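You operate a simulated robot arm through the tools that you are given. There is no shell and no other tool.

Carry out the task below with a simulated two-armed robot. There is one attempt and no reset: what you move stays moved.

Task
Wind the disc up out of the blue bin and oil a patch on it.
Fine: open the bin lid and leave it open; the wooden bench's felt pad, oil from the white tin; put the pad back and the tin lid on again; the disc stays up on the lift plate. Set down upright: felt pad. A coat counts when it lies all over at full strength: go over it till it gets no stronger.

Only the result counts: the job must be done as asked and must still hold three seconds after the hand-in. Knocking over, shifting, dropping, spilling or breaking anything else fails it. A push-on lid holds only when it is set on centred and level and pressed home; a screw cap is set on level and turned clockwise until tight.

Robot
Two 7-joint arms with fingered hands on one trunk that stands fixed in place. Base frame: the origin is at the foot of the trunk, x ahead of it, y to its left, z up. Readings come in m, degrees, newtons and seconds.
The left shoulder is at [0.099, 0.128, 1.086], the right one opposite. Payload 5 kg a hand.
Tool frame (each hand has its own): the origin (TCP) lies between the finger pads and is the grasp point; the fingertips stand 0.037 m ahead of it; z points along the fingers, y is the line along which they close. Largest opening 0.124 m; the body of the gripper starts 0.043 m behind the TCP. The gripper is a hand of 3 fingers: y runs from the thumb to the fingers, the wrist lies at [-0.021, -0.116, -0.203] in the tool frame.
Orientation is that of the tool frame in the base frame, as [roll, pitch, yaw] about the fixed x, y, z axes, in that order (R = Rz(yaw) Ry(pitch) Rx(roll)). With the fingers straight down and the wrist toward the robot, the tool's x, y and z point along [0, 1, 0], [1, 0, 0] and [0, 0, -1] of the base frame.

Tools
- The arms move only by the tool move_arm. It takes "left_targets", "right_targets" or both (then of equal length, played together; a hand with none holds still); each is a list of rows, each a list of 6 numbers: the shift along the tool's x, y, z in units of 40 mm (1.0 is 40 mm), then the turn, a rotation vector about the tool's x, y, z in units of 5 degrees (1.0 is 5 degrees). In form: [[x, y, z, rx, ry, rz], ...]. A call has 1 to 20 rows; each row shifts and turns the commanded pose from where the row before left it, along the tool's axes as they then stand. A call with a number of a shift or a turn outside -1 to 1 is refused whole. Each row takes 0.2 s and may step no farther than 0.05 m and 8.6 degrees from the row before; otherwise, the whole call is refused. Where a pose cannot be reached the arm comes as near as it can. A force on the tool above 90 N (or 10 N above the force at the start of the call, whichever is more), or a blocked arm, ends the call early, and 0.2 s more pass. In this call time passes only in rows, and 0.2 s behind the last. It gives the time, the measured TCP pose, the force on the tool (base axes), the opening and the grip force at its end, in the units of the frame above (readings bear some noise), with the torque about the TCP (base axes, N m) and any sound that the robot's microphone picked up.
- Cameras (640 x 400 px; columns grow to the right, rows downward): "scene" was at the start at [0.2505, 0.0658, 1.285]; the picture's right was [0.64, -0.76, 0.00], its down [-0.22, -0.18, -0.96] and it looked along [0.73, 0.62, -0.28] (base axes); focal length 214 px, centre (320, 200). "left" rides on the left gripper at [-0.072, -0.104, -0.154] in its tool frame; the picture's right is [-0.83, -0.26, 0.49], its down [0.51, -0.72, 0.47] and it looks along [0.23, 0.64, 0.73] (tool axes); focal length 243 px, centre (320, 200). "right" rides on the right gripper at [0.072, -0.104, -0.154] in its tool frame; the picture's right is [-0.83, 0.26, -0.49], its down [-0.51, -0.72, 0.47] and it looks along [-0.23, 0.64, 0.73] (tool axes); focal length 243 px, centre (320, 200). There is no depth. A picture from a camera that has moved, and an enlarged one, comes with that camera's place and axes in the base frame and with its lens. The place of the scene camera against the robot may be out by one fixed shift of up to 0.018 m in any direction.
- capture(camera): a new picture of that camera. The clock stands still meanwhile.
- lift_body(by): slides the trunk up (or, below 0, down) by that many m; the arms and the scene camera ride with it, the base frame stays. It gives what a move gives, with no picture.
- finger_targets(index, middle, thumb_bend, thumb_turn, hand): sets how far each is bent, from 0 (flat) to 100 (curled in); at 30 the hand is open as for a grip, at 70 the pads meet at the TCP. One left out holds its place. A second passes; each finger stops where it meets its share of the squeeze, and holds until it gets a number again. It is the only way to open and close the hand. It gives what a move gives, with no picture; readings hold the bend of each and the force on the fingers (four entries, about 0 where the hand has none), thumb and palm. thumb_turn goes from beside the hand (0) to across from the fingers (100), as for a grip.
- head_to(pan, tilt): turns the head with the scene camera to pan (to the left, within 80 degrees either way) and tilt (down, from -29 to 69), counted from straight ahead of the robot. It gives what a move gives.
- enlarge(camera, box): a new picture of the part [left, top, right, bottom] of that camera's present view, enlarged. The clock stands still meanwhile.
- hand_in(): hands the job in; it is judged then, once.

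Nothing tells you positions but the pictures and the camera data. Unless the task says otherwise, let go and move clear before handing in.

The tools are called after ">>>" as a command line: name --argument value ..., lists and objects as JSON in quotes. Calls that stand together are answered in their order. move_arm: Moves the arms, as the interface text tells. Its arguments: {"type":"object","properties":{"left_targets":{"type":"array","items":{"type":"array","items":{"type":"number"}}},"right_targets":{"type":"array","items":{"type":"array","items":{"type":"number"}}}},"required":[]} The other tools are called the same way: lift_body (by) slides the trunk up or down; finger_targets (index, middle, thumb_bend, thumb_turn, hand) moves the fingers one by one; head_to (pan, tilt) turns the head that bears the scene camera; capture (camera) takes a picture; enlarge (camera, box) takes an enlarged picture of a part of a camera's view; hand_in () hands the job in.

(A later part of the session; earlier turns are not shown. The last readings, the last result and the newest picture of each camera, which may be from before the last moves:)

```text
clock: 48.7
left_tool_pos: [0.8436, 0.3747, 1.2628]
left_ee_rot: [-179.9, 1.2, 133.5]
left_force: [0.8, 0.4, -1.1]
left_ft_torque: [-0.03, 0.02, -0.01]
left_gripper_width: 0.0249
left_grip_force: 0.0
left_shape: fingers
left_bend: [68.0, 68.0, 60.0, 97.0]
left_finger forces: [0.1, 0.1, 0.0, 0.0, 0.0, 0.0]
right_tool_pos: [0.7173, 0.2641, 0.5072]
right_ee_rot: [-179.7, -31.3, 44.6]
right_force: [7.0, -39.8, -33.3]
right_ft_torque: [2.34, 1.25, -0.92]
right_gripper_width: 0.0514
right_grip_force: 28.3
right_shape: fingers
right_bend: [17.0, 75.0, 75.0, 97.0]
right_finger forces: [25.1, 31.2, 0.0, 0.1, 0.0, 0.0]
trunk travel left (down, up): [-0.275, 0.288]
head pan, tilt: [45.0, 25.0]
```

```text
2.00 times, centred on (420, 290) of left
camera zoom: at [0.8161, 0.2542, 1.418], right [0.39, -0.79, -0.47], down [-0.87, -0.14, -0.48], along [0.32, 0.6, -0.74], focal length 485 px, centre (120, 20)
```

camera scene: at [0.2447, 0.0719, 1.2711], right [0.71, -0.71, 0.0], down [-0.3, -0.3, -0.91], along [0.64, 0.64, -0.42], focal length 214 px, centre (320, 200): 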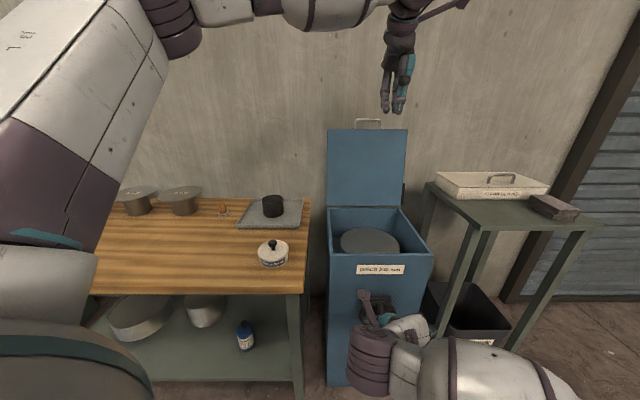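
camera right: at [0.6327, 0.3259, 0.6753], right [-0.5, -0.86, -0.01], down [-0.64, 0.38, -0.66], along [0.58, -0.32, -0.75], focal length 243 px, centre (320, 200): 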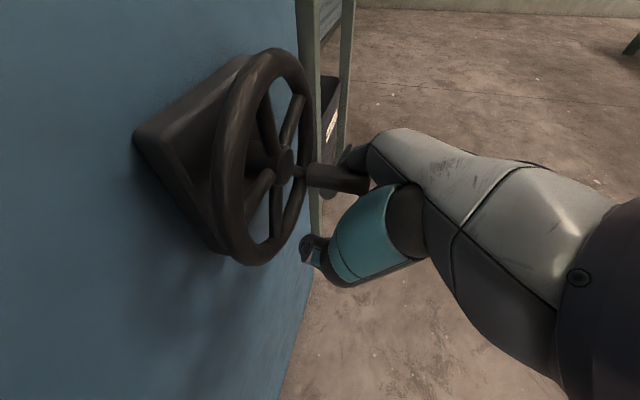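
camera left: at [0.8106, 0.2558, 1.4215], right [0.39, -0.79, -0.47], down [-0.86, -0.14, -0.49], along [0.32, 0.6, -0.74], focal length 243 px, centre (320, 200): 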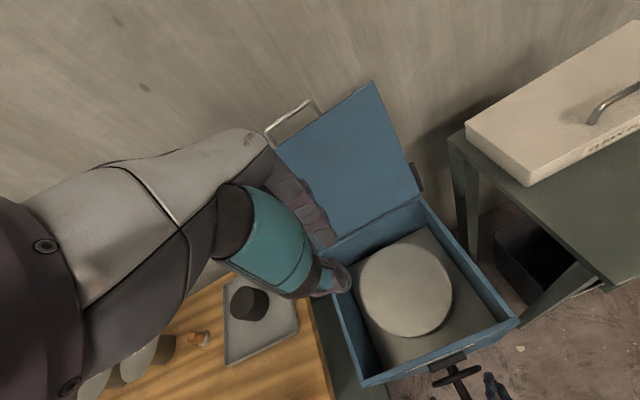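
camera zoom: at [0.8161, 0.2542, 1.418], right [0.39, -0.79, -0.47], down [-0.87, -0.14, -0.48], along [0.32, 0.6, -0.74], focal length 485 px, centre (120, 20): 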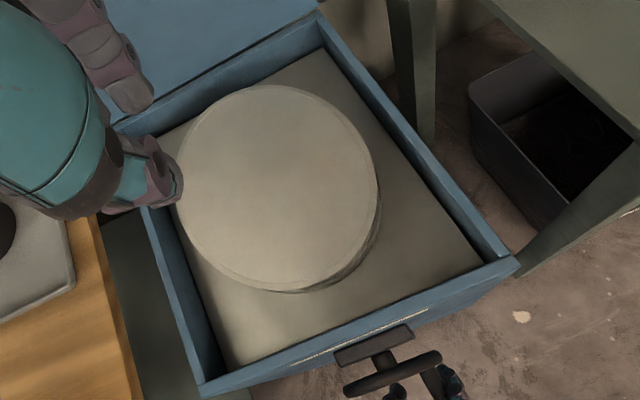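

The peg jumped partly out of the cage near 135 degrees because the hand sat too high on it. I'll go back to the peg and sit the hand about 18 mm lower.

>>> move_arm --right_targets '[[0, 0.45, 0.05, 0, 0, 0], [0, 0.45, -0.05, 0, 0, 0], [0, 0.37, -0.05, 0, 0, 0]]'

>>> finger_targets --hand "right" --index 68 --middle 68 --thumb_bend 66

>>> capture --camera "right"

>>> enlarge --camera "right" --box '[230, 50, 430, 290]'

```text
clock: 49.5
left_tool_pos: [0.8403, 0.3767, 1.265]
left_ee_rot: [-180.0, 1.4, 133.5]
left_force: [0.1, 0.7, -0.1]
left_ft_torque: [-0.03, 0.03, 0.01]
left_gripper_width: 0.0248
left_grip_force: 0.2
left_shape: fingers
left_bend: [68.0, 68.0, 60.0, 97.0]
left_finger forces: [0.0, 0.0, 0.1, 0.0, 0.0, 0.0]
right_tool_pos: [0.7504, 0.2349, 0.5156]
right_ee_rot: [180.0, -32.1, 45.2]
right_force: [-0.6, 1.3, -0.5]
right_ft_torque: [0.0, 0.02, 0.01]
right_gripper_width: 0.0397
right_grip_force: 0.0
right_shape: fingers
right_bend: [75.0, 75.0, 75.0, 97.0]
right_finger forces: [0.0, 0.1, 0.1, 0.0, 0.0, 0.0]
trunk travel left (down, up): [-0.275, 0.288]
head pan, tilt: [45.0, 25.0]
```

```text
clock: 50.5
left_tool_pos: [0.8417, 0.3751, 1.2661]
left_ee_rot: [-180.0, 1.3, 133.5]
left_force: [-0.1, 0.0, -0.6]
left_ft_torque: [-0.04, 0.01, 0.01]
left_gripper_width: 0.025
left_grip_force: 0.1
left_shape: fingers
left_bend: [68.0, 68.0, 60.0, 97.0]
left_finger forces: [0.0, 0.1, 0.0, 0.0, 0.1, 0.1]
right_tool_pos: [0.7509, 0.23, 0.5137]
right_ee_rot: [-180.0, -31.9, 44.7]
right_force: [33.7, -13.8, -6.4]
right_ft_torque: [0.71, 1.4, 0.72]
right_gripper_width: 0.0262
right_grip_force: 16.2
right_shape: fingers
right_bend: [58.0, 68.0, 66.0, 97.0]
right_finger forces: [32.8, 0.0, 0.1, 0.1, 0.1, 0.0]
trunk travel left (down, up): [-0.275, 0.288]
head pan, tilt: [45.0, 25.0]
```

```text
taken
camera right: at [0.6644, 0.292, 0.6823], right [-0.5, -0.87, -0.02], down [-0.64, 0.38, -0.67], along [0.59, -0.32, -0.74], focal length 243 px, centre (320, 200)
```

right: 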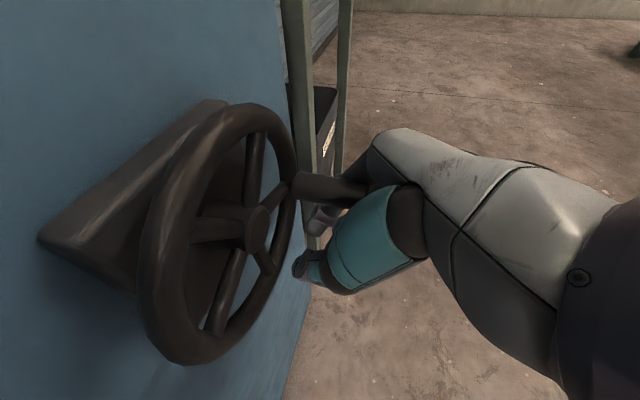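

```text
1.67 times, centred on (330, 170) of right
camera zoom: at [0.6644, 0.292, 0.6823], right [-0.5, -0.87, -0.02], down [-0.64, 0.38, -0.67], along [0.59, -0.32, -0.74], focal length 404 px, centre (303, 250)
```

zoom: 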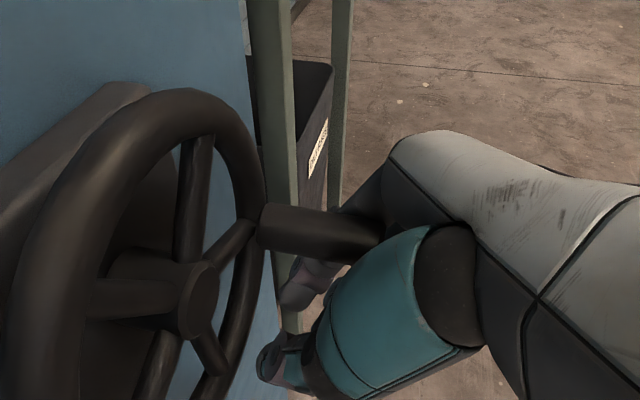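

>>> finger_targets --hand "right" --index 35 --middle 35 --thumb_bend 35

>>> enlarge --camera "right" --box '[130, 80, 430, 340]'

>>> enlarge --camera "left" --box '[310, 190, 530, 390]'

```text
clock: 51.5
left_tool_pos: [0.8382, 0.3747, 1.2681]
left_ee_rot: [179.7, 1.6, 133.4]
left_force: [-0.5, 0.3, -0.1]
left_ft_torque: [0.01, -0.01, 0.0]
left_gripper_width: 0.025
left_grip_force: 0.0
left_shape: fingers
left_bend: [68.0, 68.0, 60.0, 97.0]
left_finger forces: [0.0, 0.0, 0.1, 0.1, 0.0, 0.1]
right_tool_pos: [0.7481, 0.2324, 0.5145]
right_ee_rot: [179.8, -32.0, 45.0]
right_force: [-0.3, -1.1, 0.7]
right_ft_torque: [0.03, -0.02, 0.0]
right_gripper_width: 0.1135
right_grip_force: 0.0
right_shape: fingers
right_bend: [35.0, 35.0, 35.0, 97.0]
right_finger forces: [0.0, 0.0, 0.1, 0.1, 0.1, 0.1]
trunk travel left (down, up): [-0.275, 0.288]
head pan, tilt: [45.0, 25.0]
```

```text
1.54 times, centred on (280, 210) of right
camera zoom: at [0.6611, 0.2937, 0.6834], right [-0.5, -0.87, -0.02], down [-0.64, 0.38, -0.67], along [0.59, -0.32, -0.74], focal length 373 px, centre (382, 185)
```

zoom: 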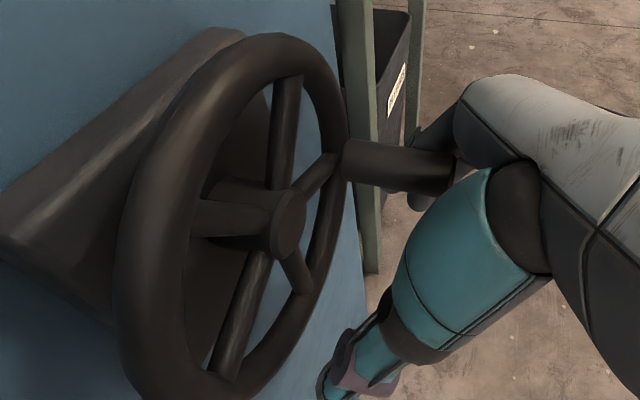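

```text
2.00 times, centred on (420, 290) of left
camera zoom: at [0.81, 0.2549, 1.4221], right [0.39, -0.79, -0.47], down [-0.86, -0.14, -0.49], along [0.32, 0.6, -0.74], focal length 485 px, centre (120, 20)
```

zoom: 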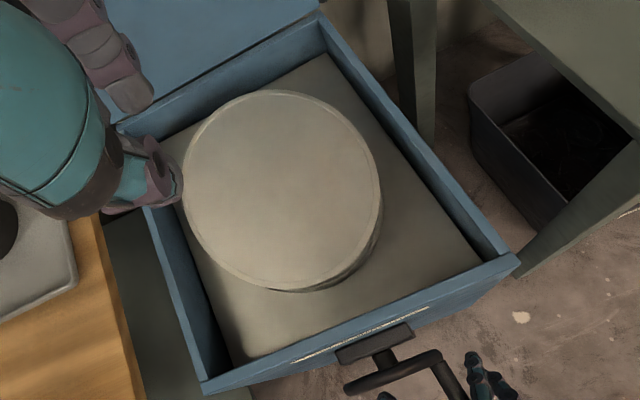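

>>> move_arm --right_targets '[[0.2, 0.28, -0.25, 0, 0, 0], [0.2, 0.28, -0.25, 0, 0, 0]]'

>>> finger_targets --hand "right" --index 70 --middle 70 --thumb_bend 68

>>> enlarge --camera "right" --box '[130, 80, 430, 340]'

```text
clock: 52.1
left_tool_pos: [0.8378, 0.3755, 1.2677]
left_ee_rot: [179.9, 1.5, 133.3]
left_force: [-0.2, 0.0, 0.2]
left_ft_torque: [-0.01, 0.03, 0.0]
left_gripper_width: 0.0251
left_grip_force: 0.1
left_shape: fingers
left_bend: [68.0, 68.0, 60.0, 97.0]
left_finger forces: [0.1, 0.0, 0.1, 0.1, 0.0, 0.1]
right_tool_pos: [0.7669, 0.2188, 0.5403]
right_ee_rot: [-180.0, -32.0, 45.0]
right_force: [-0.2, -0.9, 1.0]
right_ft_torque: [-0.01, -0.03, 0.0]
right_gripper_width: 0.1137
right_grip_force: 0.0
right_shape: fingers
right_bend: [35.0, 35.0, 35.0, 97.0]
right_finger forces: [0.0, 0.0, 0.0, 0.0, 0.0, 0.1]
trunk travel left (down, up): [-0.275, 0.288]
head pan, tilt: [45.0, 25.0]
```

```text
clock: 53.1
left_tool_pos: [0.8373, 0.3762, 1.2676]
left_ee_rot: [179.9, 1.4, 133.5]
left_force: [0.1, 0.0, -0.2]
left_ft_torque: [0.02, -0.04, -0.02]
left_gripper_width: 0.025
left_grip_force: 0.1
left_shape: fingers
left_bend: [68.0, 68.0, 60.0, 97.0]
left_finger forces: [0.1, 0.0, 0.0, 0.1, 0.0, 0.1]
right_tool_pos: [0.7678, 0.2181, 0.5413]
right_ee_rot: [-180.0, -32.0, 44.9]
right_force: [-0.4, 1.2, 0.3]
right_ft_torque: [-0.02, 0.04, -0.01]
right_gripper_width: 0.0102
right_grip_force: 0.1
right_shape: fingers
right_bend: [70.0, 70.0, 68.0, 97.0]
right_finger forces: [0.0, 0.0, 0.1, 0.0, 0.0, 0.0]
trunk travel left (down, up): [-0.275, 0.288]
head pan, tilt: [45.0, 25.0]
```

```text
1.54 times, centred on (280, 210) of right
camera zoom: at [0.6806, 0.2795, 0.7092], right [-0.5, -0.87, -0.02], down [-0.64, 0.38, -0.67], along [0.59, -0.32, -0.74], focal length 373 px, centre (382, 185)
```

zoom: 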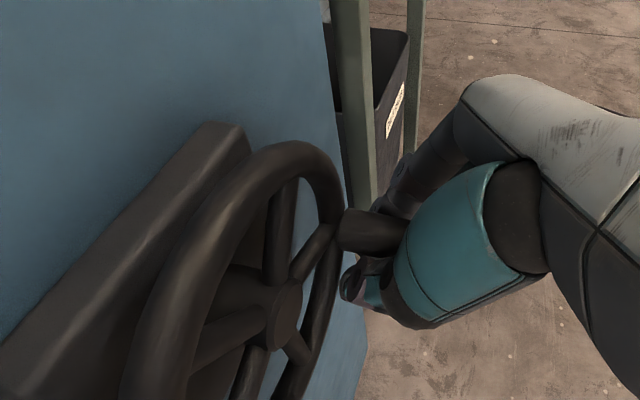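

>>> move_arm --right_targets '[[-0.195, -0.1525, 0.312, 0, 0, 0], [-0.167, -0.2425, 0.267, 0, 0, 0], [-0.1285, -0.315, 0.2056, 0, 0, 0], [-0.081, -0.3675, 0.129, 0, 0, 0], [-0.028, -0.395, 0.0445, 0, 0, 0]]'

>>> enlarge --camera "right" --box '[130, 50, 430, 340]'

>>> enlarge --camera "left" --box '[310, 190, 530, 390]'

```text
clock: 54.3
left_tool_pos: [0.8375, 0.3762, 1.2679]
left_ee_rot: [179.9, 1.5, 133.4]
left_force: [-1.1, -0.4, 0.5]
left_ft_torque: [0.02, -0.02, -0.01]
left_gripper_width: 0.0248
left_grip_force: 0.0
left_shape: fingers
left_bend: [68.0, 68.0, 60.0, 97.0]
left_finger forces: [0.0, 0.0, 0.1, 0.0, 0.0, 0.0]
right_tool_pos: [0.7194, 0.2676, 0.4972]
right_ee_rot: [-179.6, -32.1, 45.5]
right_force: [-0.5, 1.4, 1.2]
right_ft_torque: [-0.08, 0.0, -0.06]
right_gripper_width: 0.0102
right_grip_force: 0.1
right_shape: fingers
right_bend: [70.0, 70.0, 68.0, 97.0]
right_finger forces: [0.1, 0.1, 0.1, 0.0, 0.0, 0.1]
trunk travel left (down, up): [-0.275, 0.288]
head pan, tilt: [45.0, 25.0]
```

```text
1.38 times, centred on (280, 195) of right
camera zoom: at [0.632, 0.3254, 0.667], right [-0.49, -0.87, -0.03], down [-0.64, 0.38, -0.66], along [0.59, -0.31, -0.75], focal length 335 px, centre (375, 207)
```

zoom: 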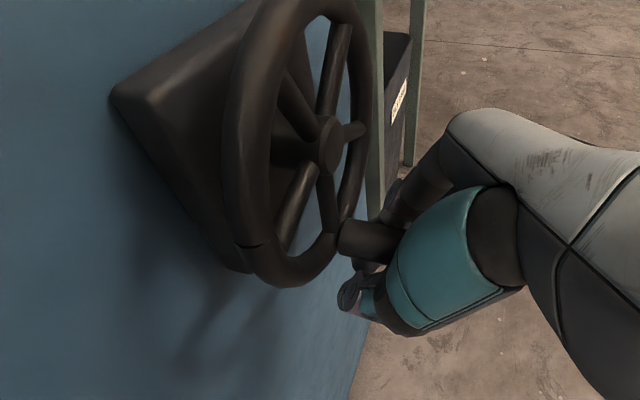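

```text
2.00 times, centred on (420, 290) of left
camera zoom: at [0.8092, 0.2551, 1.4228], right [0.39, -0.79, -0.47], down [-0.86, -0.14, -0.49], along [0.32, 0.6, -0.74], focal length 485 px, centre (120, 20)
```

zoom: 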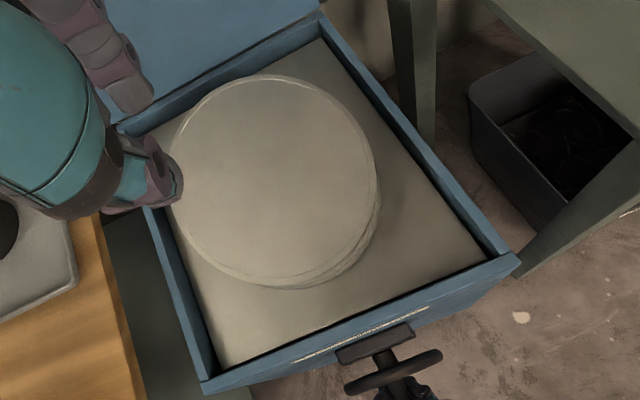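

The cage works and the disc keeps rising. I'll finish the first turn.

>>> move_arm --right_targets '[[0.028, -0.395, -0.0445, 0, 0, 0], [0.081, -0.3675, -0.129, 0, 0, 0], [0.1285, -0.315, -0.2056, 0, 0, 0], [0.167, -0.2425, -0.267, 0, 0, 0], [0.195, -0.1525, -0.312, 0, 0, 0], [0.209, -0.0525, -0.335, 0, 0, 0]]'

>>> enlarge --camera "right" --box '[130, 50, 430, 340]'

>>> enlarge --camera "left" --box '[310, 190, 530, 390]'

```text
clock: 55.7
left_tool_pos: [0.8391, 0.3749, 1.267]
left_ee_rot: [179.9, 1.5, 133.4]
left_force: [0.1, 0.4, 0.6]
left_ft_torque: [0.02, 0.0, 0.01]
left_gripper_width: 0.0249
left_grip_force: 0.0
left_shape: fingers
left_bend: [68.0, 68.0, 60.0, 97.0]
left_finger forces: [0.0, 0.0, 0.0, 0.1, 0.0, 0.0]
right_tool_pos: [0.6831, 0.3009, 0.5585]
right_ee_rot: [180.0, -32.0, 44.9]
right_force: [0.0, -2.0, -3.8]
right_ft_torque: [-0.01, 0.12, -0.03]
right_gripper_width: 0.0109
right_grip_force: 3.0
right_shape: fingers
right_bend: [69.0, 70.0, 68.0, 97.0]
right_finger forces: [5.6, 0.0, 0.0, 0.0, 0.0, 0.1]
trunk travel left (down, up): [-0.275, 0.288]
head pan, tilt: [45.0, 25.0]
```

```text
1.38 times, centred on (280, 195) of right
camera zoom: at [0.5964, 0.3629, 0.7266], right [-0.5, -0.87, -0.02], down [-0.64, 0.38, -0.67], along [0.59, -0.32, -0.74], focal length 335 px, centre (375, 207)
```

zoom: 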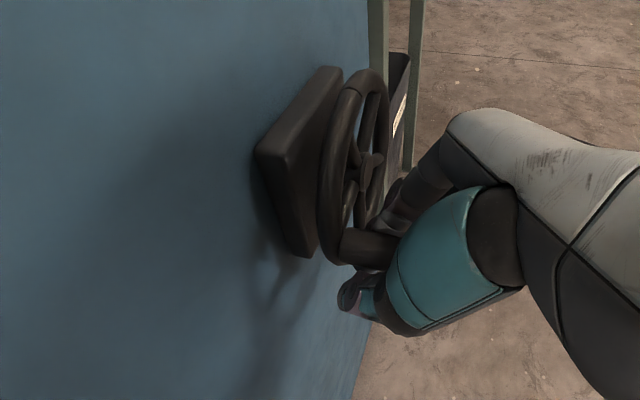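

```text
2.00 times, centred on (420, 290) of left
camera zoom: at [0.8103, 0.2546, 1.422], right [0.39, -0.79, -0.47], down [-0.86, -0.14, -0.49], along [0.32, 0.6, -0.74], focal length 485 px, centre (120, 20)
```

zoom: 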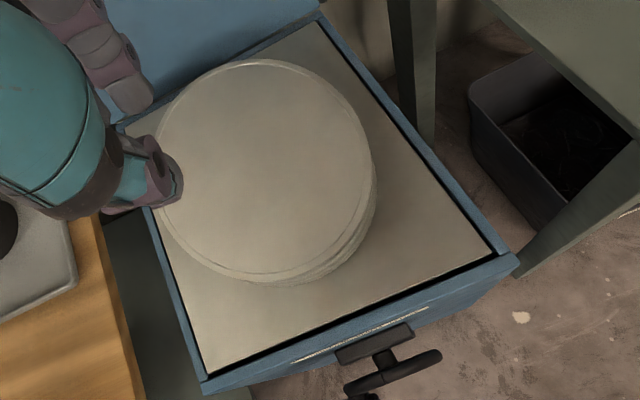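

>>> move_arm --right_targets '[[0.209, 0.0525, -0.335, 0, 0, 0], [0.195, 0.1525, -0.312, 0, 0, 0], [0.167, 0.2425, -0.267, 0, 0, 0]]'

>>> enlarge --camera "left" --box '[310, 190, 530, 390]'

>>> enlarge --camera "scene" --box '[310, 110, 450, 340]'

```text
clock: 56.5
left_tool_pos: [0.8367, 0.3758, 1.2693]
left_ee_rot: [179.8, 1.5, 133.5]
left_force: [-0.5, 0.9, 0.2]
left_ft_torque: [0.0, -0.03, 0.03]
left_gripper_width: 0.025
left_grip_force: 0.0
left_shape: fingers
left_bend: [68.0, 68.0, 60.0, 97.0]
left_finger forces: [0.0, 0.0, 0.1, 0.0, 0.0, 0.0]
right_tool_pos: [0.6934, 0.2937, 0.602]
right_ee_rot: [179.8, -32.1, 45.2]
right_force: [-8.8, 3.8, -3.5]
right_ft_torque: [0.0, 0.26, 0.21]
right_gripper_width: 0.0217
right_grip_force: 4.6
right_shape: fingers
right_bend: [70.0, 70.0, 61.0, 98.0]
right_finger forces: [3.5, 0.0, 0.1, 0.0, 6.1, 0.0]
trunk travel left (down, up): [-0.275, 0.288]
head pan, tilt: [45.0, 25.0]
```

```text
2.00 times, centred on (420, 290) of left
camera zoom: at [0.8083, 0.2551, 1.4233], right [0.39, -0.79, -0.47], down [-0.86, -0.14, -0.49], along [0.32, 0.6, -0.74], focal length 485 px, centre (120, 20)
```

zoom: 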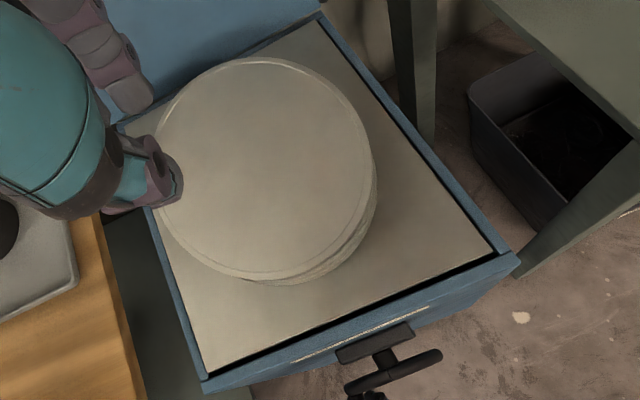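

```text
1.74 times, centred on (380, 225) of scene
camera zoom: at [0.2429, 0.0708, 1.2717], right [0.71, -0.71, 0.0], down [-0.3, -0.3, -0.91], along [0.64, 0.64, -0.42], focal length 373 px, centre (216, 156)
```

zoom: 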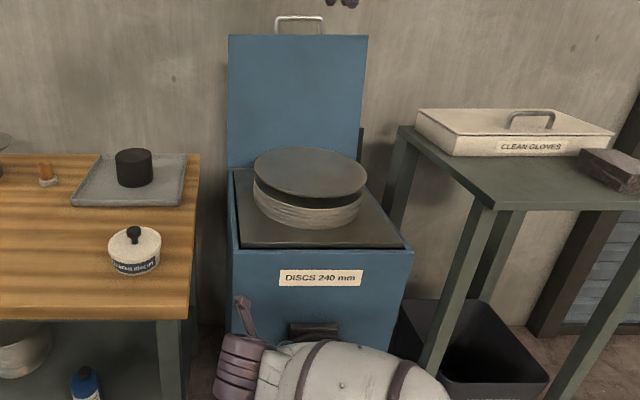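

>>> enlarge --camera "right" --box '[130, 50, 430, 340]'

>>> move_arm --right_targets '[[0.1285, 0.315, -0.2056, 0, 0, 0], [0.081, 0.3675, -0.129, 0, 0, 0]]'

>>> enlarge --camera "right" --box '[130, 50, 430, 340]'

>>> enlarge --camera "left" --box '[310, 190, 530, 390]'

```text
1.38 times, centred on (280, 195) of right
camera zoom: at [0.606, 0.353, 0.77], right [-0.5, -0.87, -0.02], down [-0.64, 0.38, -0.67], along [0.59, -0.32, -0.74], focal length 335 px, centre (375, 207)
```

zoom: 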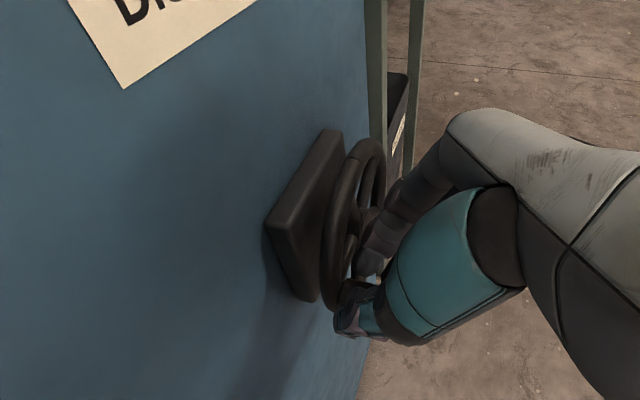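

```text
clock: 57.1
left_tool_pos: [0.8389, 0.3751, 1.2682]
left_ee_rot: [179.9, 1.5, 133.5]
left_force: [1.2, -0.1, 0.4]
left_ft_torque: [-0.01, -0.01, 0.02]
left_gripper_width: 0.0249
left_grip_force: 0.1
left_shape: fingers
left_bend: [68.0, 68.0, 60.0, 97.0]
left_finger forces: [0.0, 0.0, 0.1, 0.0, 0.0, 0.0]
right_tool_pos: [0.716, 0.2702, 0.6172]
right_ee_rot: [180.0, -32.1, 44.9]
right_force: [-3.2, -3.8, 2.0]
right_ft_torque: [-0.05, 0.03, 0.0]
right_gripper_width: 0.0082
right_grip_force: 2.6
right_shape: fingers
right_bend: [70.0, 70.0, 68.0, 98.0]
right_finger forces: [4.4, 0.1, 0.0, 0.0, 0.2, 0.0]
trunk travel left (down, up): [-0.275, 0.288]
head pan, tilt: [45.0, 25.0]
```

```text
1.38 times, centred on (280, 195) of right
camera zoom: at [0.6291, 0.3308, 0.7858], right [-0.5, -0.87, -0.02], down [-0.64, 0.38, -0.67], along [0.59, -0.32, -0.74], focal length 335 px, centre (375, 207)
```

zoom: 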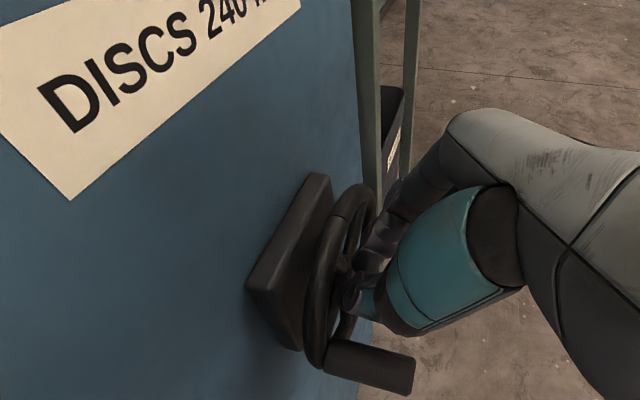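

```text
2.00 times, centred on (420, 290) of left
camera zoom: at [0.81, 0.2539, 1.4223], right [0.39, -0.79, -0.47], down [-0.86, -0.14, -0.49], along [0.32, 0.6, -0.74], focal length 485 px, centre (120, 20)
```

zoom: 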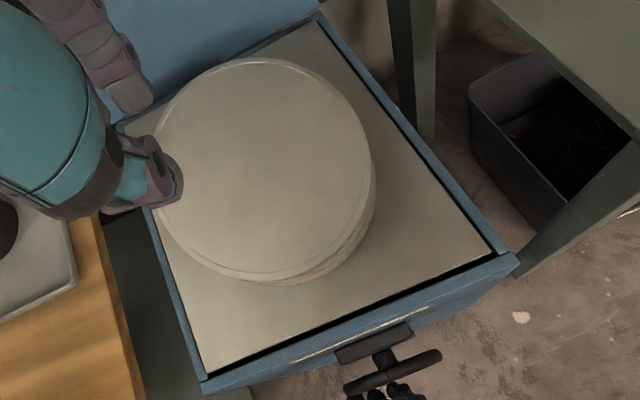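

The peg slipped out of the cage, and the plate is now about level with the rim. I'll regrasp the peg to find out whether the lift has reached its stop.

>>> finger_targets --hand "right" --index 38 --middle 38 --thumb_bend 38

>>> move_arm --right_targets '[[0, -0.85, 0, 0, 0, 0], [-0.43, 0, 0.69, 0, 0, 0], [-0.43, 0, 0.69, 0, 0, 0]]'

>>> enlarge --camera "right" --box '[130, 50, 430, 340]'

```text
clock: 58.1
left_tool_pos: [0.8373, 0.3757, 1.2667]
left_ee_rot: [179.8, 1.5, 133.4]
left_force: [-0.6, -0.5, -0.1]
left_ft_torque: [-0.03, -0.04, -0.01]
left_gripper_width: 0.0251
left_grip_force: 0.2
left_shape: fingers
left_bend: [68.0, 68.0, 60.0, 97.0]
left_finger forces: [0.0, 0.1, 0.1, 0.0, 0.1, 0.1]
right_tool_pos: [0.7133, 0.2725, 0.6161]
right_ee_rot: [-180.0, -32.0, 45.0]
right_force: [-0.5, 0.0, 0.8]
right_ft_torque: [-0.01, -0.03, -0.06]
right_gripper_width: 0.1043
right_grip_force: 0.2
right_shape: fingers
right_bend: [38.0, 38.0, 38.0, 98.0]
right_finger forces: [0.5, 0.1, 0.0, 0.1, 0.0, 0.1]
trunk travel left (down, up): [-0.275, 0.288]
head pan, tilt: [45.0, 25.0]
```

```text
clock: 58.9
left_tool_pos: [0.8395, 0.3771, 1.2661]
left_ee_rot: [179.9, 1.6, 133.4]
left_force: [-0.6, 0.6, -0.6]
left_ft_torque: [-0.03, 0.01, 0.01]
left_gripper_width: 0.0251
left_grip_force: 0.1
left_shape: fingers
left_bend: [68.0, 68.0, 60.0, 97.0]
left_finger forces: [0.0, 0.1, 0.0, 0.0, 0.0, 0.0]
right_tool_pos: [0.6884, 0.2979, 0.5489]
right_ee_rot: [-180.0, -32.1, 45.1]
right_force: [-0.3, 0.0, 0.0]
right_ft_torque: [-0.01, 0.06, -0.07]
right_gripper_width: 0.1043
right_grip_force: 0.3
right_shape: fingers
right_bend: [38.0, 38.0, 38.0, 98.0]
right_finger forces: [0.7, 0.1, 0.0, 0.0, 0.0, 0.1]
trunk travel left (down, up): [-0.275, 0.288]
head pan, tilt: [45.0, 25.0]
```

```text
1.38 times, centred on (280, 195) of right
camera zoom: at [0.602, 0.358, 0.7185], right [-0.5, -0.87, -0.02], down [-0.64, 0.38, -0.67], along [0.59, -0.32, -0.74], focal length 335 px, centre (375, 207)
```

zoom: 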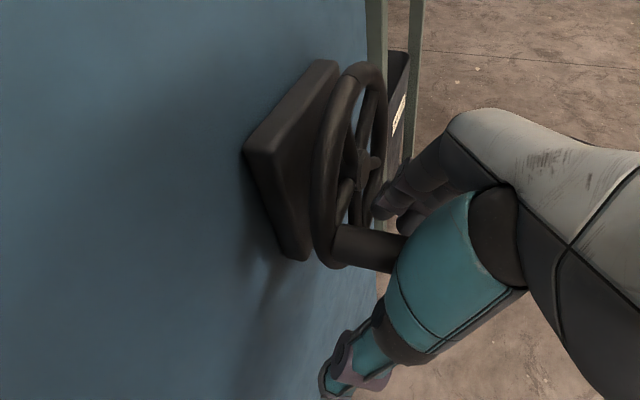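

>>> move_arm --right_targets '[[0.03, -0.2, -0.05, 0, 0, 0]]'

>>> finger_targets --hand "right" --index 76 --middle 76 --thumb_bend 74

>>> enlarge --camera "right" --box '[230, 150, 430, 340]'

>>> move_arm --right_targets '[[0.139, 0.035, -0.223, 0, 0, 0], [0.139, 0.06, -0.223, 0, 0, 0]]'

>>> enlarge --camera "right" --box '[230, 150, 430, 340]'

>>> enlarge --camera "left" --box '[310, 190, 530, 390]'

```text
clock: 59.3
left_tool_pos: [0.8395, 0.3754, 1.268]
left_ee_rot: [179.9, 1.6, 133.5]
left_force: [0.5, 0.3, 0.0]
left_ft_torque: [-0.02, -0.01, 0.02]
left_gripper_width: 0.0249
left_grip_force: 0.1
left_shape: fingers
left_bend: [68.0, 68.0, 60.0, 97.0]
left_finger forces: [0.1, 0.0, 0.0, 0.1, 0.0, 0.0]
right_tool_pos: [0.6836, 0.3015, 0.5508]
right_ee_rot: [180.0, -31.9, 45.0]
right_force: [0.4, -0.6, -0.4]
right_ft_torque: [0.02, -0.01, -0.06]
right_gripper_width: 0.1048
right_grip_force: 0.0
right_shape: fingers
right_bend: [38.0, 38.0, 38.0, 98.0]
right_finger forces: [0.1, 0.0, 0.0, 0.1, 0.0, 0.1]
trunk travel left (down, up): [-0.275, 0.288]
head pan, tilt: [45.0, 25.0]
```

```text
clock: 60.3
left_tool_pos: [0.8388, 0.3762, 1.2682]
left_ee_rot: [179.8, 1.4, 133.3]
left_force: [-1.1, 0.2, -0.7]
left_ft_torque: [0.02, -0.01, -0.01]
left_gripper_width: 0.025
left_grip_force: 0.1
left_shape: fingers
left_bend: [68.0, 68.0, 60.0, 97.0]
left_finger forces: [0.1, 0.0, 0.0, 0.0, 0.1, 0.0]
right_tool_pos: [0.6834, 0.3019, 0.5527]
right_ee_rot: [179.9, -32.0, 45.1]
right_force: [0.0, 0.5, 0.1]
right_ft_torque: [0.0, -0.03, 0.0]
right_gripper_width: 0.0005
right_grip_force: 0.1
right_shape: fingers
right_bend: [74.0, 76.0, 72.0, 97.0]
right_finger forces: [0.1, 0.0, 0.1, 0.0, 0.1, 0.0]
trunk travel left (down, up): [-0.275, 0.288]
head pan, tilt: [45.0, 25.0]
```

```text
2.11 times, centred on (330, 245) of right
camera zoom: at [0.5964, 0.3621, 0.7207], right [-0.5, -0.87, -0.02], down [-0.64, 0.38, -0.67], along [0.59, -0.32, -0.74], focal length 511 px, centre (299, 105)
```

zoom: 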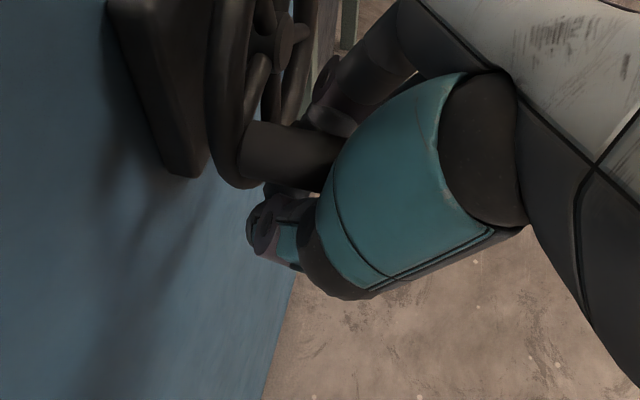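

```text
clock: 60.9
left_tool_pos: [0.8423, 0.3789, 1.2626]
left_ee_rot: [-179.8, 1.5, 133.4]
left_force: [0.4, 0.0, 0.2]
left_ft_torque: [-0.01, 0.02, -0.01]
left_gripper_width: 0.0248
left_grip_force: 0.1
left_shape: fingers
left_bend: [68.0, 68.0, 60.0, 97.0]
left_finger forces: [0.0, 0.0, 0.0, 0.0, 0.0, 0.0]
right_tool_pos: [0.6858, 0.301, 0.5684]
right_ee_rot: [-179.8, -31.3, 45.0]
right_force: [-4.1, 4.0, -33.7]
right_ft_torque: [-0.29, 0.49, 0.07]
right_gripper_width: 0.0023
right_grip_force: 16.3
right_shape: fingers
right_bend: [73.0, 76.0, 71.0, 98.0]
right_finger forces: [21.4, 0.0, 0.0, 0.0, 10.1, 0.0]
trunk travel left (down, up): [-0.275, 0.288]
head pan, tilt: [45.0, 25.0]
```

```text
2.11 times, centred on (330, 245) of right
camera zoom: at [0.6001, 0.3615, 0.7373], right [-0.5, -0.87, -0.01], down [-0.64, 0.38, -0.66], along [0.58, -0.32, -0.75], focal length 511 px, centre (299, 105)
```

zoom: 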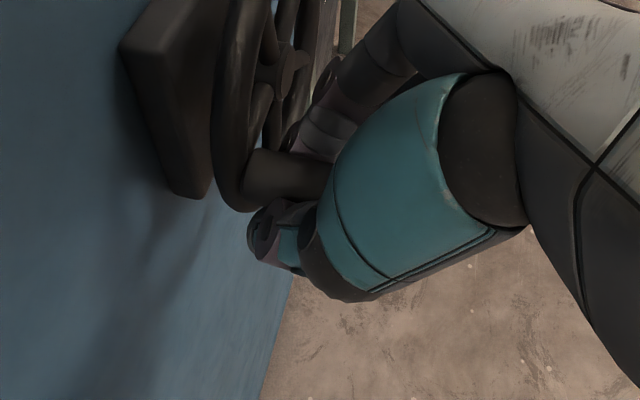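

```text
2.00 times, centred on (420, 290) of left
camera zoom: at [0.8147, 0.2576, 1.4181], right [0.39, -0.79, -0.47], down [-0.87, -0.14, -0.48], along [0.32, 0.59, -0.74], focal length 485 px, centre (120, 20)
```

zoom: 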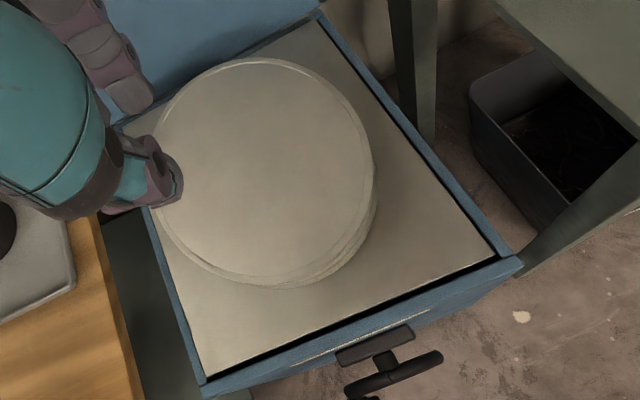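

The crank resists firmly here (about 34 N) and the plate is level with the rim, so the lift is at its top stop. I'll ease off, release, and back out along the peg axis.

>>> move_arm --right_targets '[[-0.139, 0, 0.223, 0, 0, 0], [-0.06, 0, 0.1, 0, 0, 0]]'

>>> finger_targets --hand "right" --index 36 --middle 36 --thumb_bend 36

>>> move_arm --right_targets '[[-0.6, 0, -0.38, 0, 0, 0], [-0.8, 0, -0.5, 0, 0, 0], [-0.8, 0, -0.5, 0, 0, 0]]'

>>> enlarge --camera "left" --box '[310, 190, 530, 390]'

>>> capture --camera "right"

>>> enlarge --camera "scene" --box '[310, 110, 450, 340]'

```text
clock: 61.5
left_tool_pos: [0.8387, 0.3754, 1.2678]
left_ee_rot: [179.9, 1.5, 133.3]
left_force: [0.4, 0.3, 0.1]
left_ft_torque: [0.01, -0.01, -0.01]
left_gripper_width: 0.0249
left_grip_force: 0.1
left_shape: fingers
left_bend: [68.0, 68.0, 60.0, 97.0]
left_finger forces: [0.0, 0.0, 0.0, 0.1, 0.0, 0.0]
right_tool_pos: [0.6872, 0.2992, 0.5592]
right_ee_rot: [-180.0, -32.1, 45.0]
right_force: [-6.0, 1.7, 0.9]
right_ft_torque: [0.05, 0.03, 0.04]
right_gripper_width: 0.0012
right_grip_force: 3.3
right_shape: fingers
right_bend: [75.0, 76.0, 71.0, 97.0]
right_finger forces: [0.0, 0.0, 0.1, 0.1, 6.1, 0.0]
trunk travel left (down, up): [-0.275, 0.288]
head pan, tilt: [45.0, 25.0]
```

```text
clock: 62.5
left_tool_pos: [0.8382, 0.3749, 1.2664]
left_ee_rot: [179.9, 1.5, 133.4]
left_force: [0.4, 0.7, 0.4]
left_ft_torque: [0.0, 0.0, 0.0]
left_gripper_width: 0.0248
left_grip_force: 0.0
left_shape: fingers
left_bend: [68.0, 68.0, 60.0, 97.0]
left_finger forces: [0.0, 0.0, 0.0, 0.0, 0.0, 0.0]
right_tool_pos: [0.6864, 0.2998, 0.5593]
right_ee_rot: [-180.0, -32.0, 45.0]
right_force: [0.8, 0.0, -0.5]
right_ft_torque: [0.02, 0.02, -0.03]
right_gripper_width: 0.1104
right_grip_force: 0.0
right_shape: fingers
right_bend: [36.0, 36.0, 36.0, 97.0]
right_finger forces: [0.0, 0.0, 0.0, 0.1, 0.1, 0.0]
trunk travel left (down, up): [-0.275, 0.288]
head pan, tilt: [45.0, 25.0]
```

```text
clock: 63.3
left_tool_pos: [0.8376, 0.3748, 1.2683]
left_ee_rot: [179.9, 1.6, 133.4]
left_force: [0.3, -0.2, 0.5]
left_ft_torque: [0.04, -0.02, -0.02]
left_gripper_width: 0.025
left_grip_force: 0.1
left_shape: fingers
left_bend: [68.0, 68.0, 60.0, 97.0]
left_finger forces: [0.0, 0.1, 0.1, 0.0, 0.0, 0.0]
right_tool_pos: [0.613, 0.2272, 0.5598]
right_ee_rot: [180.0, -31.9, 45.1]
right_force: [-0.3, -0.4, -0.3]
right_ft_torque: [0.0, 0.0, 0.01]
right_gripper_width: 0.1108
right_grip_force: 0.0
right_shape: fingers
right_bend: [36.0, 36.0, 36.0, 97.0]
right_finger forces: [0.0, 0.1, 0.0, 0.0, 0.0, 0.0]
trunk travel left (down, up): [-0.275, 0.288]
head pan, tilt: [45.0, 25.0]
```

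```text
2.00 times, centred on (420, 290) of left
camera zoom: at [0.8093, 0.2542, 1.4228], right [0.39, -0.79, -0.47], down [-0.86, -0.14, -0.49], along [0.32, 0.6, -0.74], focal length 485 px, centre (120, 20)
```

zoom: 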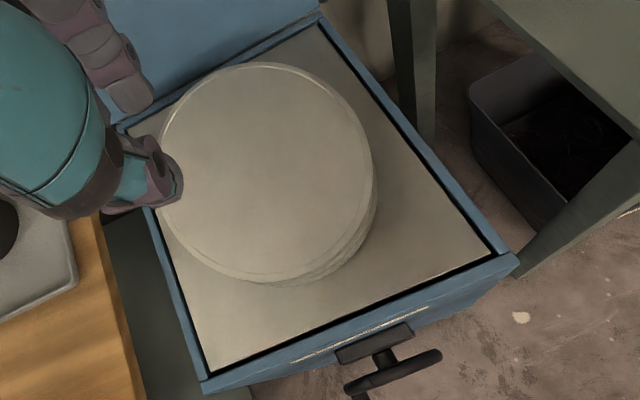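

```text
taken
camera right: at [0.5259, 0.2874, 0.7281], right [-0.5, -0.87, -0.02], down [-0.64, 0.38, -0.67], along [0.59, -0.32, -0.74], focal length 243 px, centre (320, 200)
```

right: 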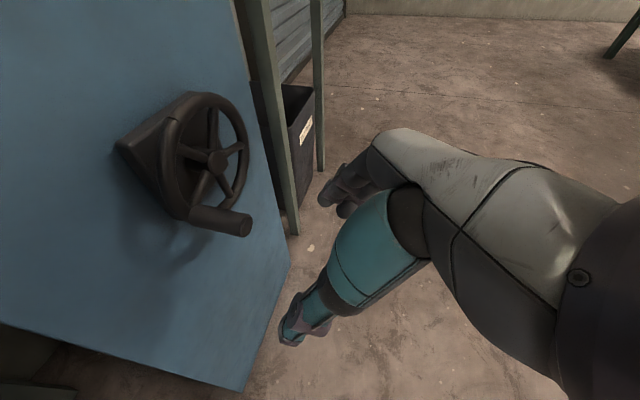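

```text
1.74 times, centred on (380, 225) of scene
camera zoom: at [0.2438, 0.0701, 1.2714], right [0.71, -0.71, 0.0], down [-0.3, -0.3, -0.91], along [0.64, 0.64, -0.42], focal length 373 px, centre (216, 156)
```

zoom: 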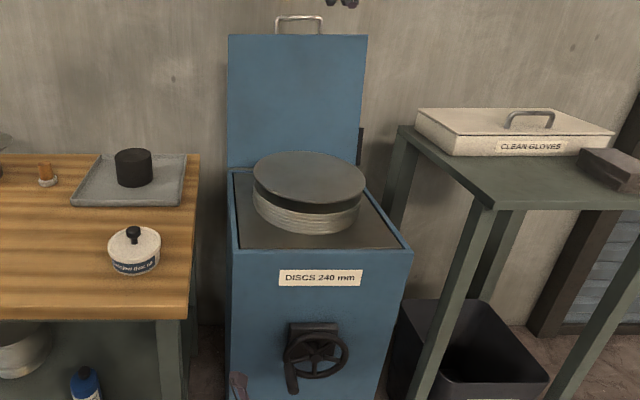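

The peg sits about 10 degrees back from the stop because easing off lowered it slightly. I'll cage it again and push it to the stop, then release without easing.

>>> move_arm --right_targets '[[0.68, -0.03, 0.53, 0, 0, 0], [0.68, -0.03, 0.53, 0, 0, 0], [0.68, -0.03, 0.54, 0, 0, 0]]'

>>> finger_targets --hand "right" --index 76 --middle 76 --thumb_bend 74

>>> move_arm --right_targets '[[0.139, 0.0, -0.223, 0, 0, 0], [0.139, 0.08, -0.223, 0, 0, 0], [0.139, 0.12, -0.223, 0, 0, 0]]'

>>> enlarge --camera "left" --box '[310, 190, 530, 390]'

>>> enlarge --camera "right" --box '[230, 150, 430, 340]'

```text
clock: 64.1
left_tool_pos: [0.8381, 0.3758, 1.2678]
left_ee_rot: [180.0, 1.5, 133.4]
left_force: [0.7, 0.6, 0.5]
left_ft_torque: [0.01, 0.02, 0.0]
left_gripper_width: 0.0248
left_grip_force: 0.1
left_shape: fingers
left_bend: [68.0, 68.0, 60.0, 97.0]
left_finger forces: [0.1, 0.1, 0.0, 0.0, 0.0, 0.0]
right_tool_pos: [0.6838, 0.3007, 0.5503]
right_ee_rot: [-180.0, -31.9, 44.7]
right_force: [0.7, 0.1, 0.0]
right_ft_torque: [-0.03, 0.01, -0.04]
right_gripper_width: 0.1108
right_grip_force: 0.0
right_shape: fingers
right_bend: [36.0, 36.0, 36.0, 97.0]
right_finger forces: [0.3, 0.0, 0.0, 0.0, 0.0, 0.0]
trunk travel left (down, up): [-0.275, 0.288]
head pan, tilt: [45.0, 25.0]
```

```text
clock: 65.1
left_tool_pos: [0.8369, 0.3758, 1.2668]
left_ee_rot: [179.9, 1.4, 133.5]
left_force: [-0.6, 0.5, 0.0]
left_ft_torque: [0.01, -0.03, 0.0]
left_gripper_width: 0.025
left_grip_force: 0.0
left_shape: fingers
left_bend: [68.0, 68.0, 60.0, 97.0]
left_finger forces: [0.0, 0.1, 0.0, 0.0, 0.1, 0.0]
right_tool_pos: [0.685, 0.3007, 0.5508]
right_ee_rot: [180.0, -32.0, 45.1]
right_force: [4.9, 0.6, -2.7]
right_ft_torque: [0.0, 0.06, -0.04]
right_gripper_width: 0.0021
right_grip_force: 8.3
right_shape: fingers
right_bend: [73.0, 76.0, 72.0, 97.0]
right_finger forces: [11.0, 0.0, 0.0, 0.0, 5.9, 0.0]
trunk travel left (down, up): [-0.275, 0.288]
head pan, tilt: [45.0, 25.0]
```

```text
clock: 65.9
left_tool_pos: [0.8434, 0.3791, 1.2612]
left_ee_rot: [-179.7, 1.5, 133.4]
left_force: [0.6, 0.0, 0.0]
left_ft_torque: [0.01, -0.02, -0.01]
left_gripper_width: 0.025
left_grip_force: 0.1
left_shape: fingers
left_bend: [68.0, 68.0, 60.0, 97.0]
left_finger forces: [0.1, 0.0, 0.0, 0.0, 0.1, 0.0]
right_tool_pos: [0.6889, 0.297, 0.5725]
right_ee_rot: [-179.6, -31.4, 45.0]
right_force: [-4.8, 19.5, -55.6]
right_ft_torque: [-0.54, 0.37, 0.01]
right_gripper_width: 0.0085
right_grip_force: 22.3
right_shape: fingers
right_bend: [73.0, 75.0, 67.0, 98.0]
right_finger forces: [18.2, 7.5, 0.1, 0.0, 18.5, 0.0]
trunk travel left (down, up): [-0.275, 0.288]
head pan, tilt: [45.0, 25.0]
```

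```text
2.00 times, centred on (420, 290) of left
camera zoom: at [0.8156, 0.2593, 1.4171], right [0.39, -0.79, -0.47], down [-0.87, -0.14, -0.48], along [0.32, 0.59, -0.74], focal length 485 px, centre (120, 20)
```

zoom: 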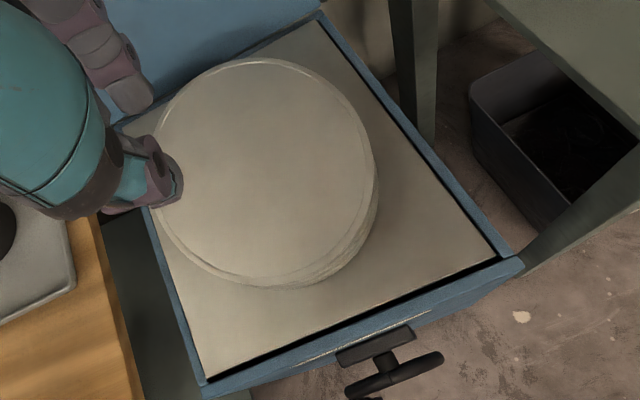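

```text
2.11 times, centred on (330, 245) of right
camera zoom: at [0.6033, 0.357, 0.7414], right [-0.49, -0.87, -0.01], down [-0.65, 0.38, -0.66], along [0.58, -0.32, -0.75], focal length 511 px, centre (299, 105)
```

zoom: 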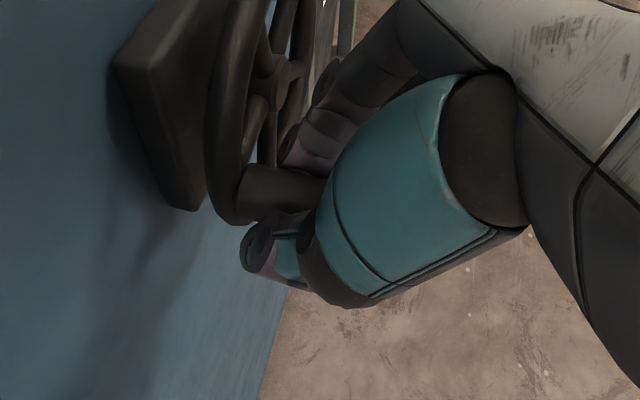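

>>> move_arm --right_targets '[[-0.1, -0.06, 0.16, 0, 0, 0]]'

>>> finger_targets --hand "right" --index 34 --middle 34 --thumb_bend 34

>>> move_arm --right_targets '[[-0.6, 0, -0.38, 0, 0, 0], [-0.8, 0, -0.5, 0, 0, 0], [-0.8, 0, -0.5, 0, 0, 0]]'

>>> enlarge --camera "left" --box '[310, 190, 530, 390]'

>>> capture --camera "right"

```text
clock: 66.3
left_tool_pos: [0.8403, 0.3779, 1.2654]
left_ee_rot: [-180.0, 1.4, 133.4]
left_force: [1.0, -0.2, 0.2]
left_ft_torque: [-0.01, 0.0, 0.02]
left_gripper_width: 0.0249
left_grip_force: 0.1
left_shape: fingers
left_bend: [68.0, 68.0, 60.0, 97.0]
left_finger forces: [0.0, 0.0, 0.0, 0.0, 0.0, 0.0]
right_tool_pos: [0.6881, 0.2977, 0.571]
right_ee_rot: [-179.9, -31.9, 44.9]
right_force: [-5.7, 8.4, -31.3]
right_ft_torque: [-0.39, 0.24, 0.03]
right_gripper_width: 0.0078
right_grip_force: 16.8
right_shape: fingers
right_bend: [73.0, 76.0, 67.0, 98.0]
right_finger forces: [15.3, 3.7, 0.0, 0.1, 14.4, 0.0]
trunk travel left (down, up): [-0.275, 0.288]
head pan, tilt: [45.0, 25.0]
```

```text
clock: 67.3
left_tool_pos: [0.8389, 0.3769, 1.2672]
left_ee_rot: [179.9, 1.5, 133.4]
left_force: [0.3, 0.8, -0.3]
left_ft_torque: [0.01, 0.03, 0.0]
left_gripper_width: 0.0248
left_grip_force: 0.1
left_shape: fingers
left_bend: [68.0, 68.0, 60.0, 97.0]
left_finger forces: [0.1, 0.0, 0.0, 0.0, 0.0, 0.1]
right_tool_pos: [0.6885, 0.2966, 0.5723]
right_ee_rot: [-180.0, -31.9, 45.0]
right_force: [0.1, -0.2, 0.2]
right_ft_torque: [-0.01, -0.04, 0.01]
right_gripper_width: 0.1162
right_grip_force: 0.1
right_shape: fingers
right_bend: [34.0, 34.0, 34.0, 98.0]
right_finger forces: [0.0, 0.1, 0.0, 0.0, 0.0, 0.1]
trunk travel left (down, up): [-0.275, 0.288]
head pan, tilt: [45.0, 25.0]
```

```text
clock: 68.1
left_tool_pos: [0.8375, 0.375, 1.2677]
left_ee_rot: [179.8, 1.6, 133.4]
left_force: [0.8, -0.3, 0.1]
left_ft_torque: [0.02, 0.0, -0.02]
left_gripper_width: 0.0247
left_grip_force: 0.0
left_shape: fingers
left_bend: [68.0, 68.0, 60.0, 97.0]
left_finger forces: [0.1, 0.0, 0.0, 0.0, 0.1, 0.0]
right_tool_pos: [0.614, 0.2244, 0.573]
right_ee_rot: [-179.9, -32.0, 45.0]
right_force: [0.7, -0.2, 0.1]
right_ft_torque: [-0.02, 0.0, 0.02]
right_gripper_width: 0.1165
right_grip_force: 0.1
right_shape: fingers
right_bend: [34.0, 34.0, 34.0, 98.0]
right_finger forces: [0.0, 0.1, 0.0, 0.0, 0.0, 0.1]
trunk travel left (down, up): [-0.275, 0.288]
head pan, tilt: [45.0, 25.0]
```

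```text
2.00 times, centred on (420, 290) of left
camera zoom: at [0.8092, 0.2541, 1.4228], right [0.39, -0.79, -0.47], down [-0.86, -0.14, -0.49], along [0.32, 0.6, -0.74], focal length 485 px, centre (120, 20)
```

zoom: 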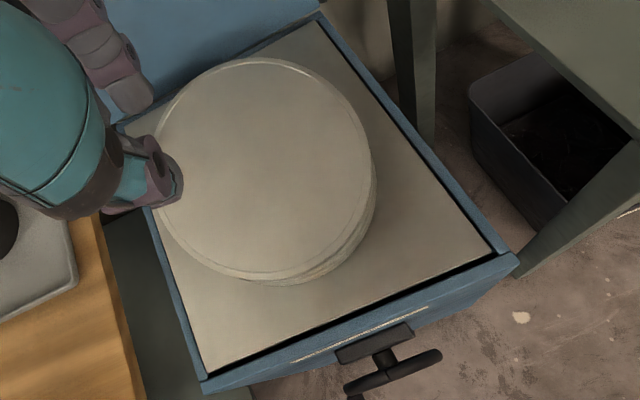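

```text
taken
camera right: at [0.5259, 0.2849, 0.7414], right [-0.5, -0.87, -0.02], down [-0.64, 0.38, -0.67], along [0.59, -0.32, -0.74], focal length 243 px, centre (320, 200)
```

right: 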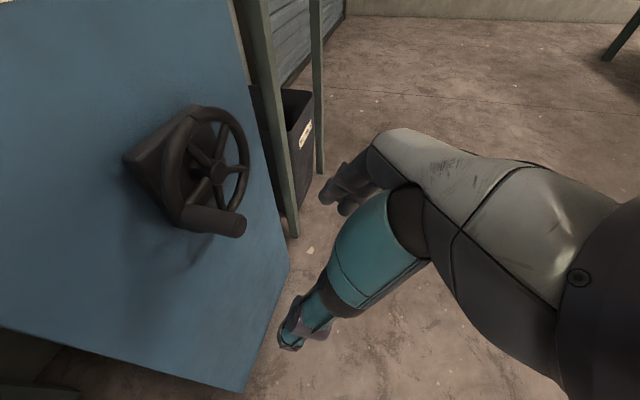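

The disc is fully up and holding, with its top near z≈0.875 and centred around (0.90, 0.43). I'll check its surface for a marked patch.

>>> enlarge --camera "left" --box '[380, 210, 510, 340]'

>>> enlarge --camera "scene" --box '[335, 195, 405, 245]'

```text
3.08 times, centred on (445, 275) of left
camera zoom: at [0.8092, 0.2541, 1.4228], right [0.39, -0.79, -0.47], down [-0.86, -0.14, -0.49], along [0.32, 0.6, -0.74], focal length 746 px, centre (-65, -31)
```

zoom: 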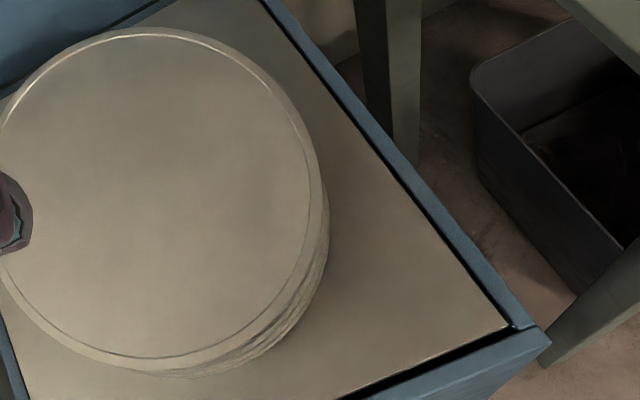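

```text
8.00 times, centred on (370, 220) of scene
camera zoom: at [0.2438, 0.07, 1.2715], right [0.71, -0.71, 0.0], down [-0.3, -0.3, -0.91], along [0.64, 0.64, -0.42], focal length 1716 px, centre (-80, 40)
```

zoom: 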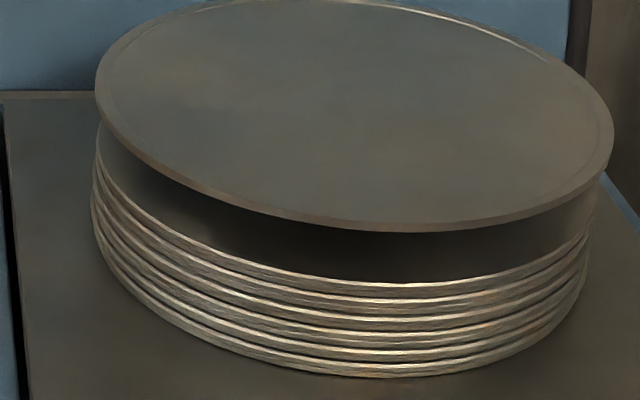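

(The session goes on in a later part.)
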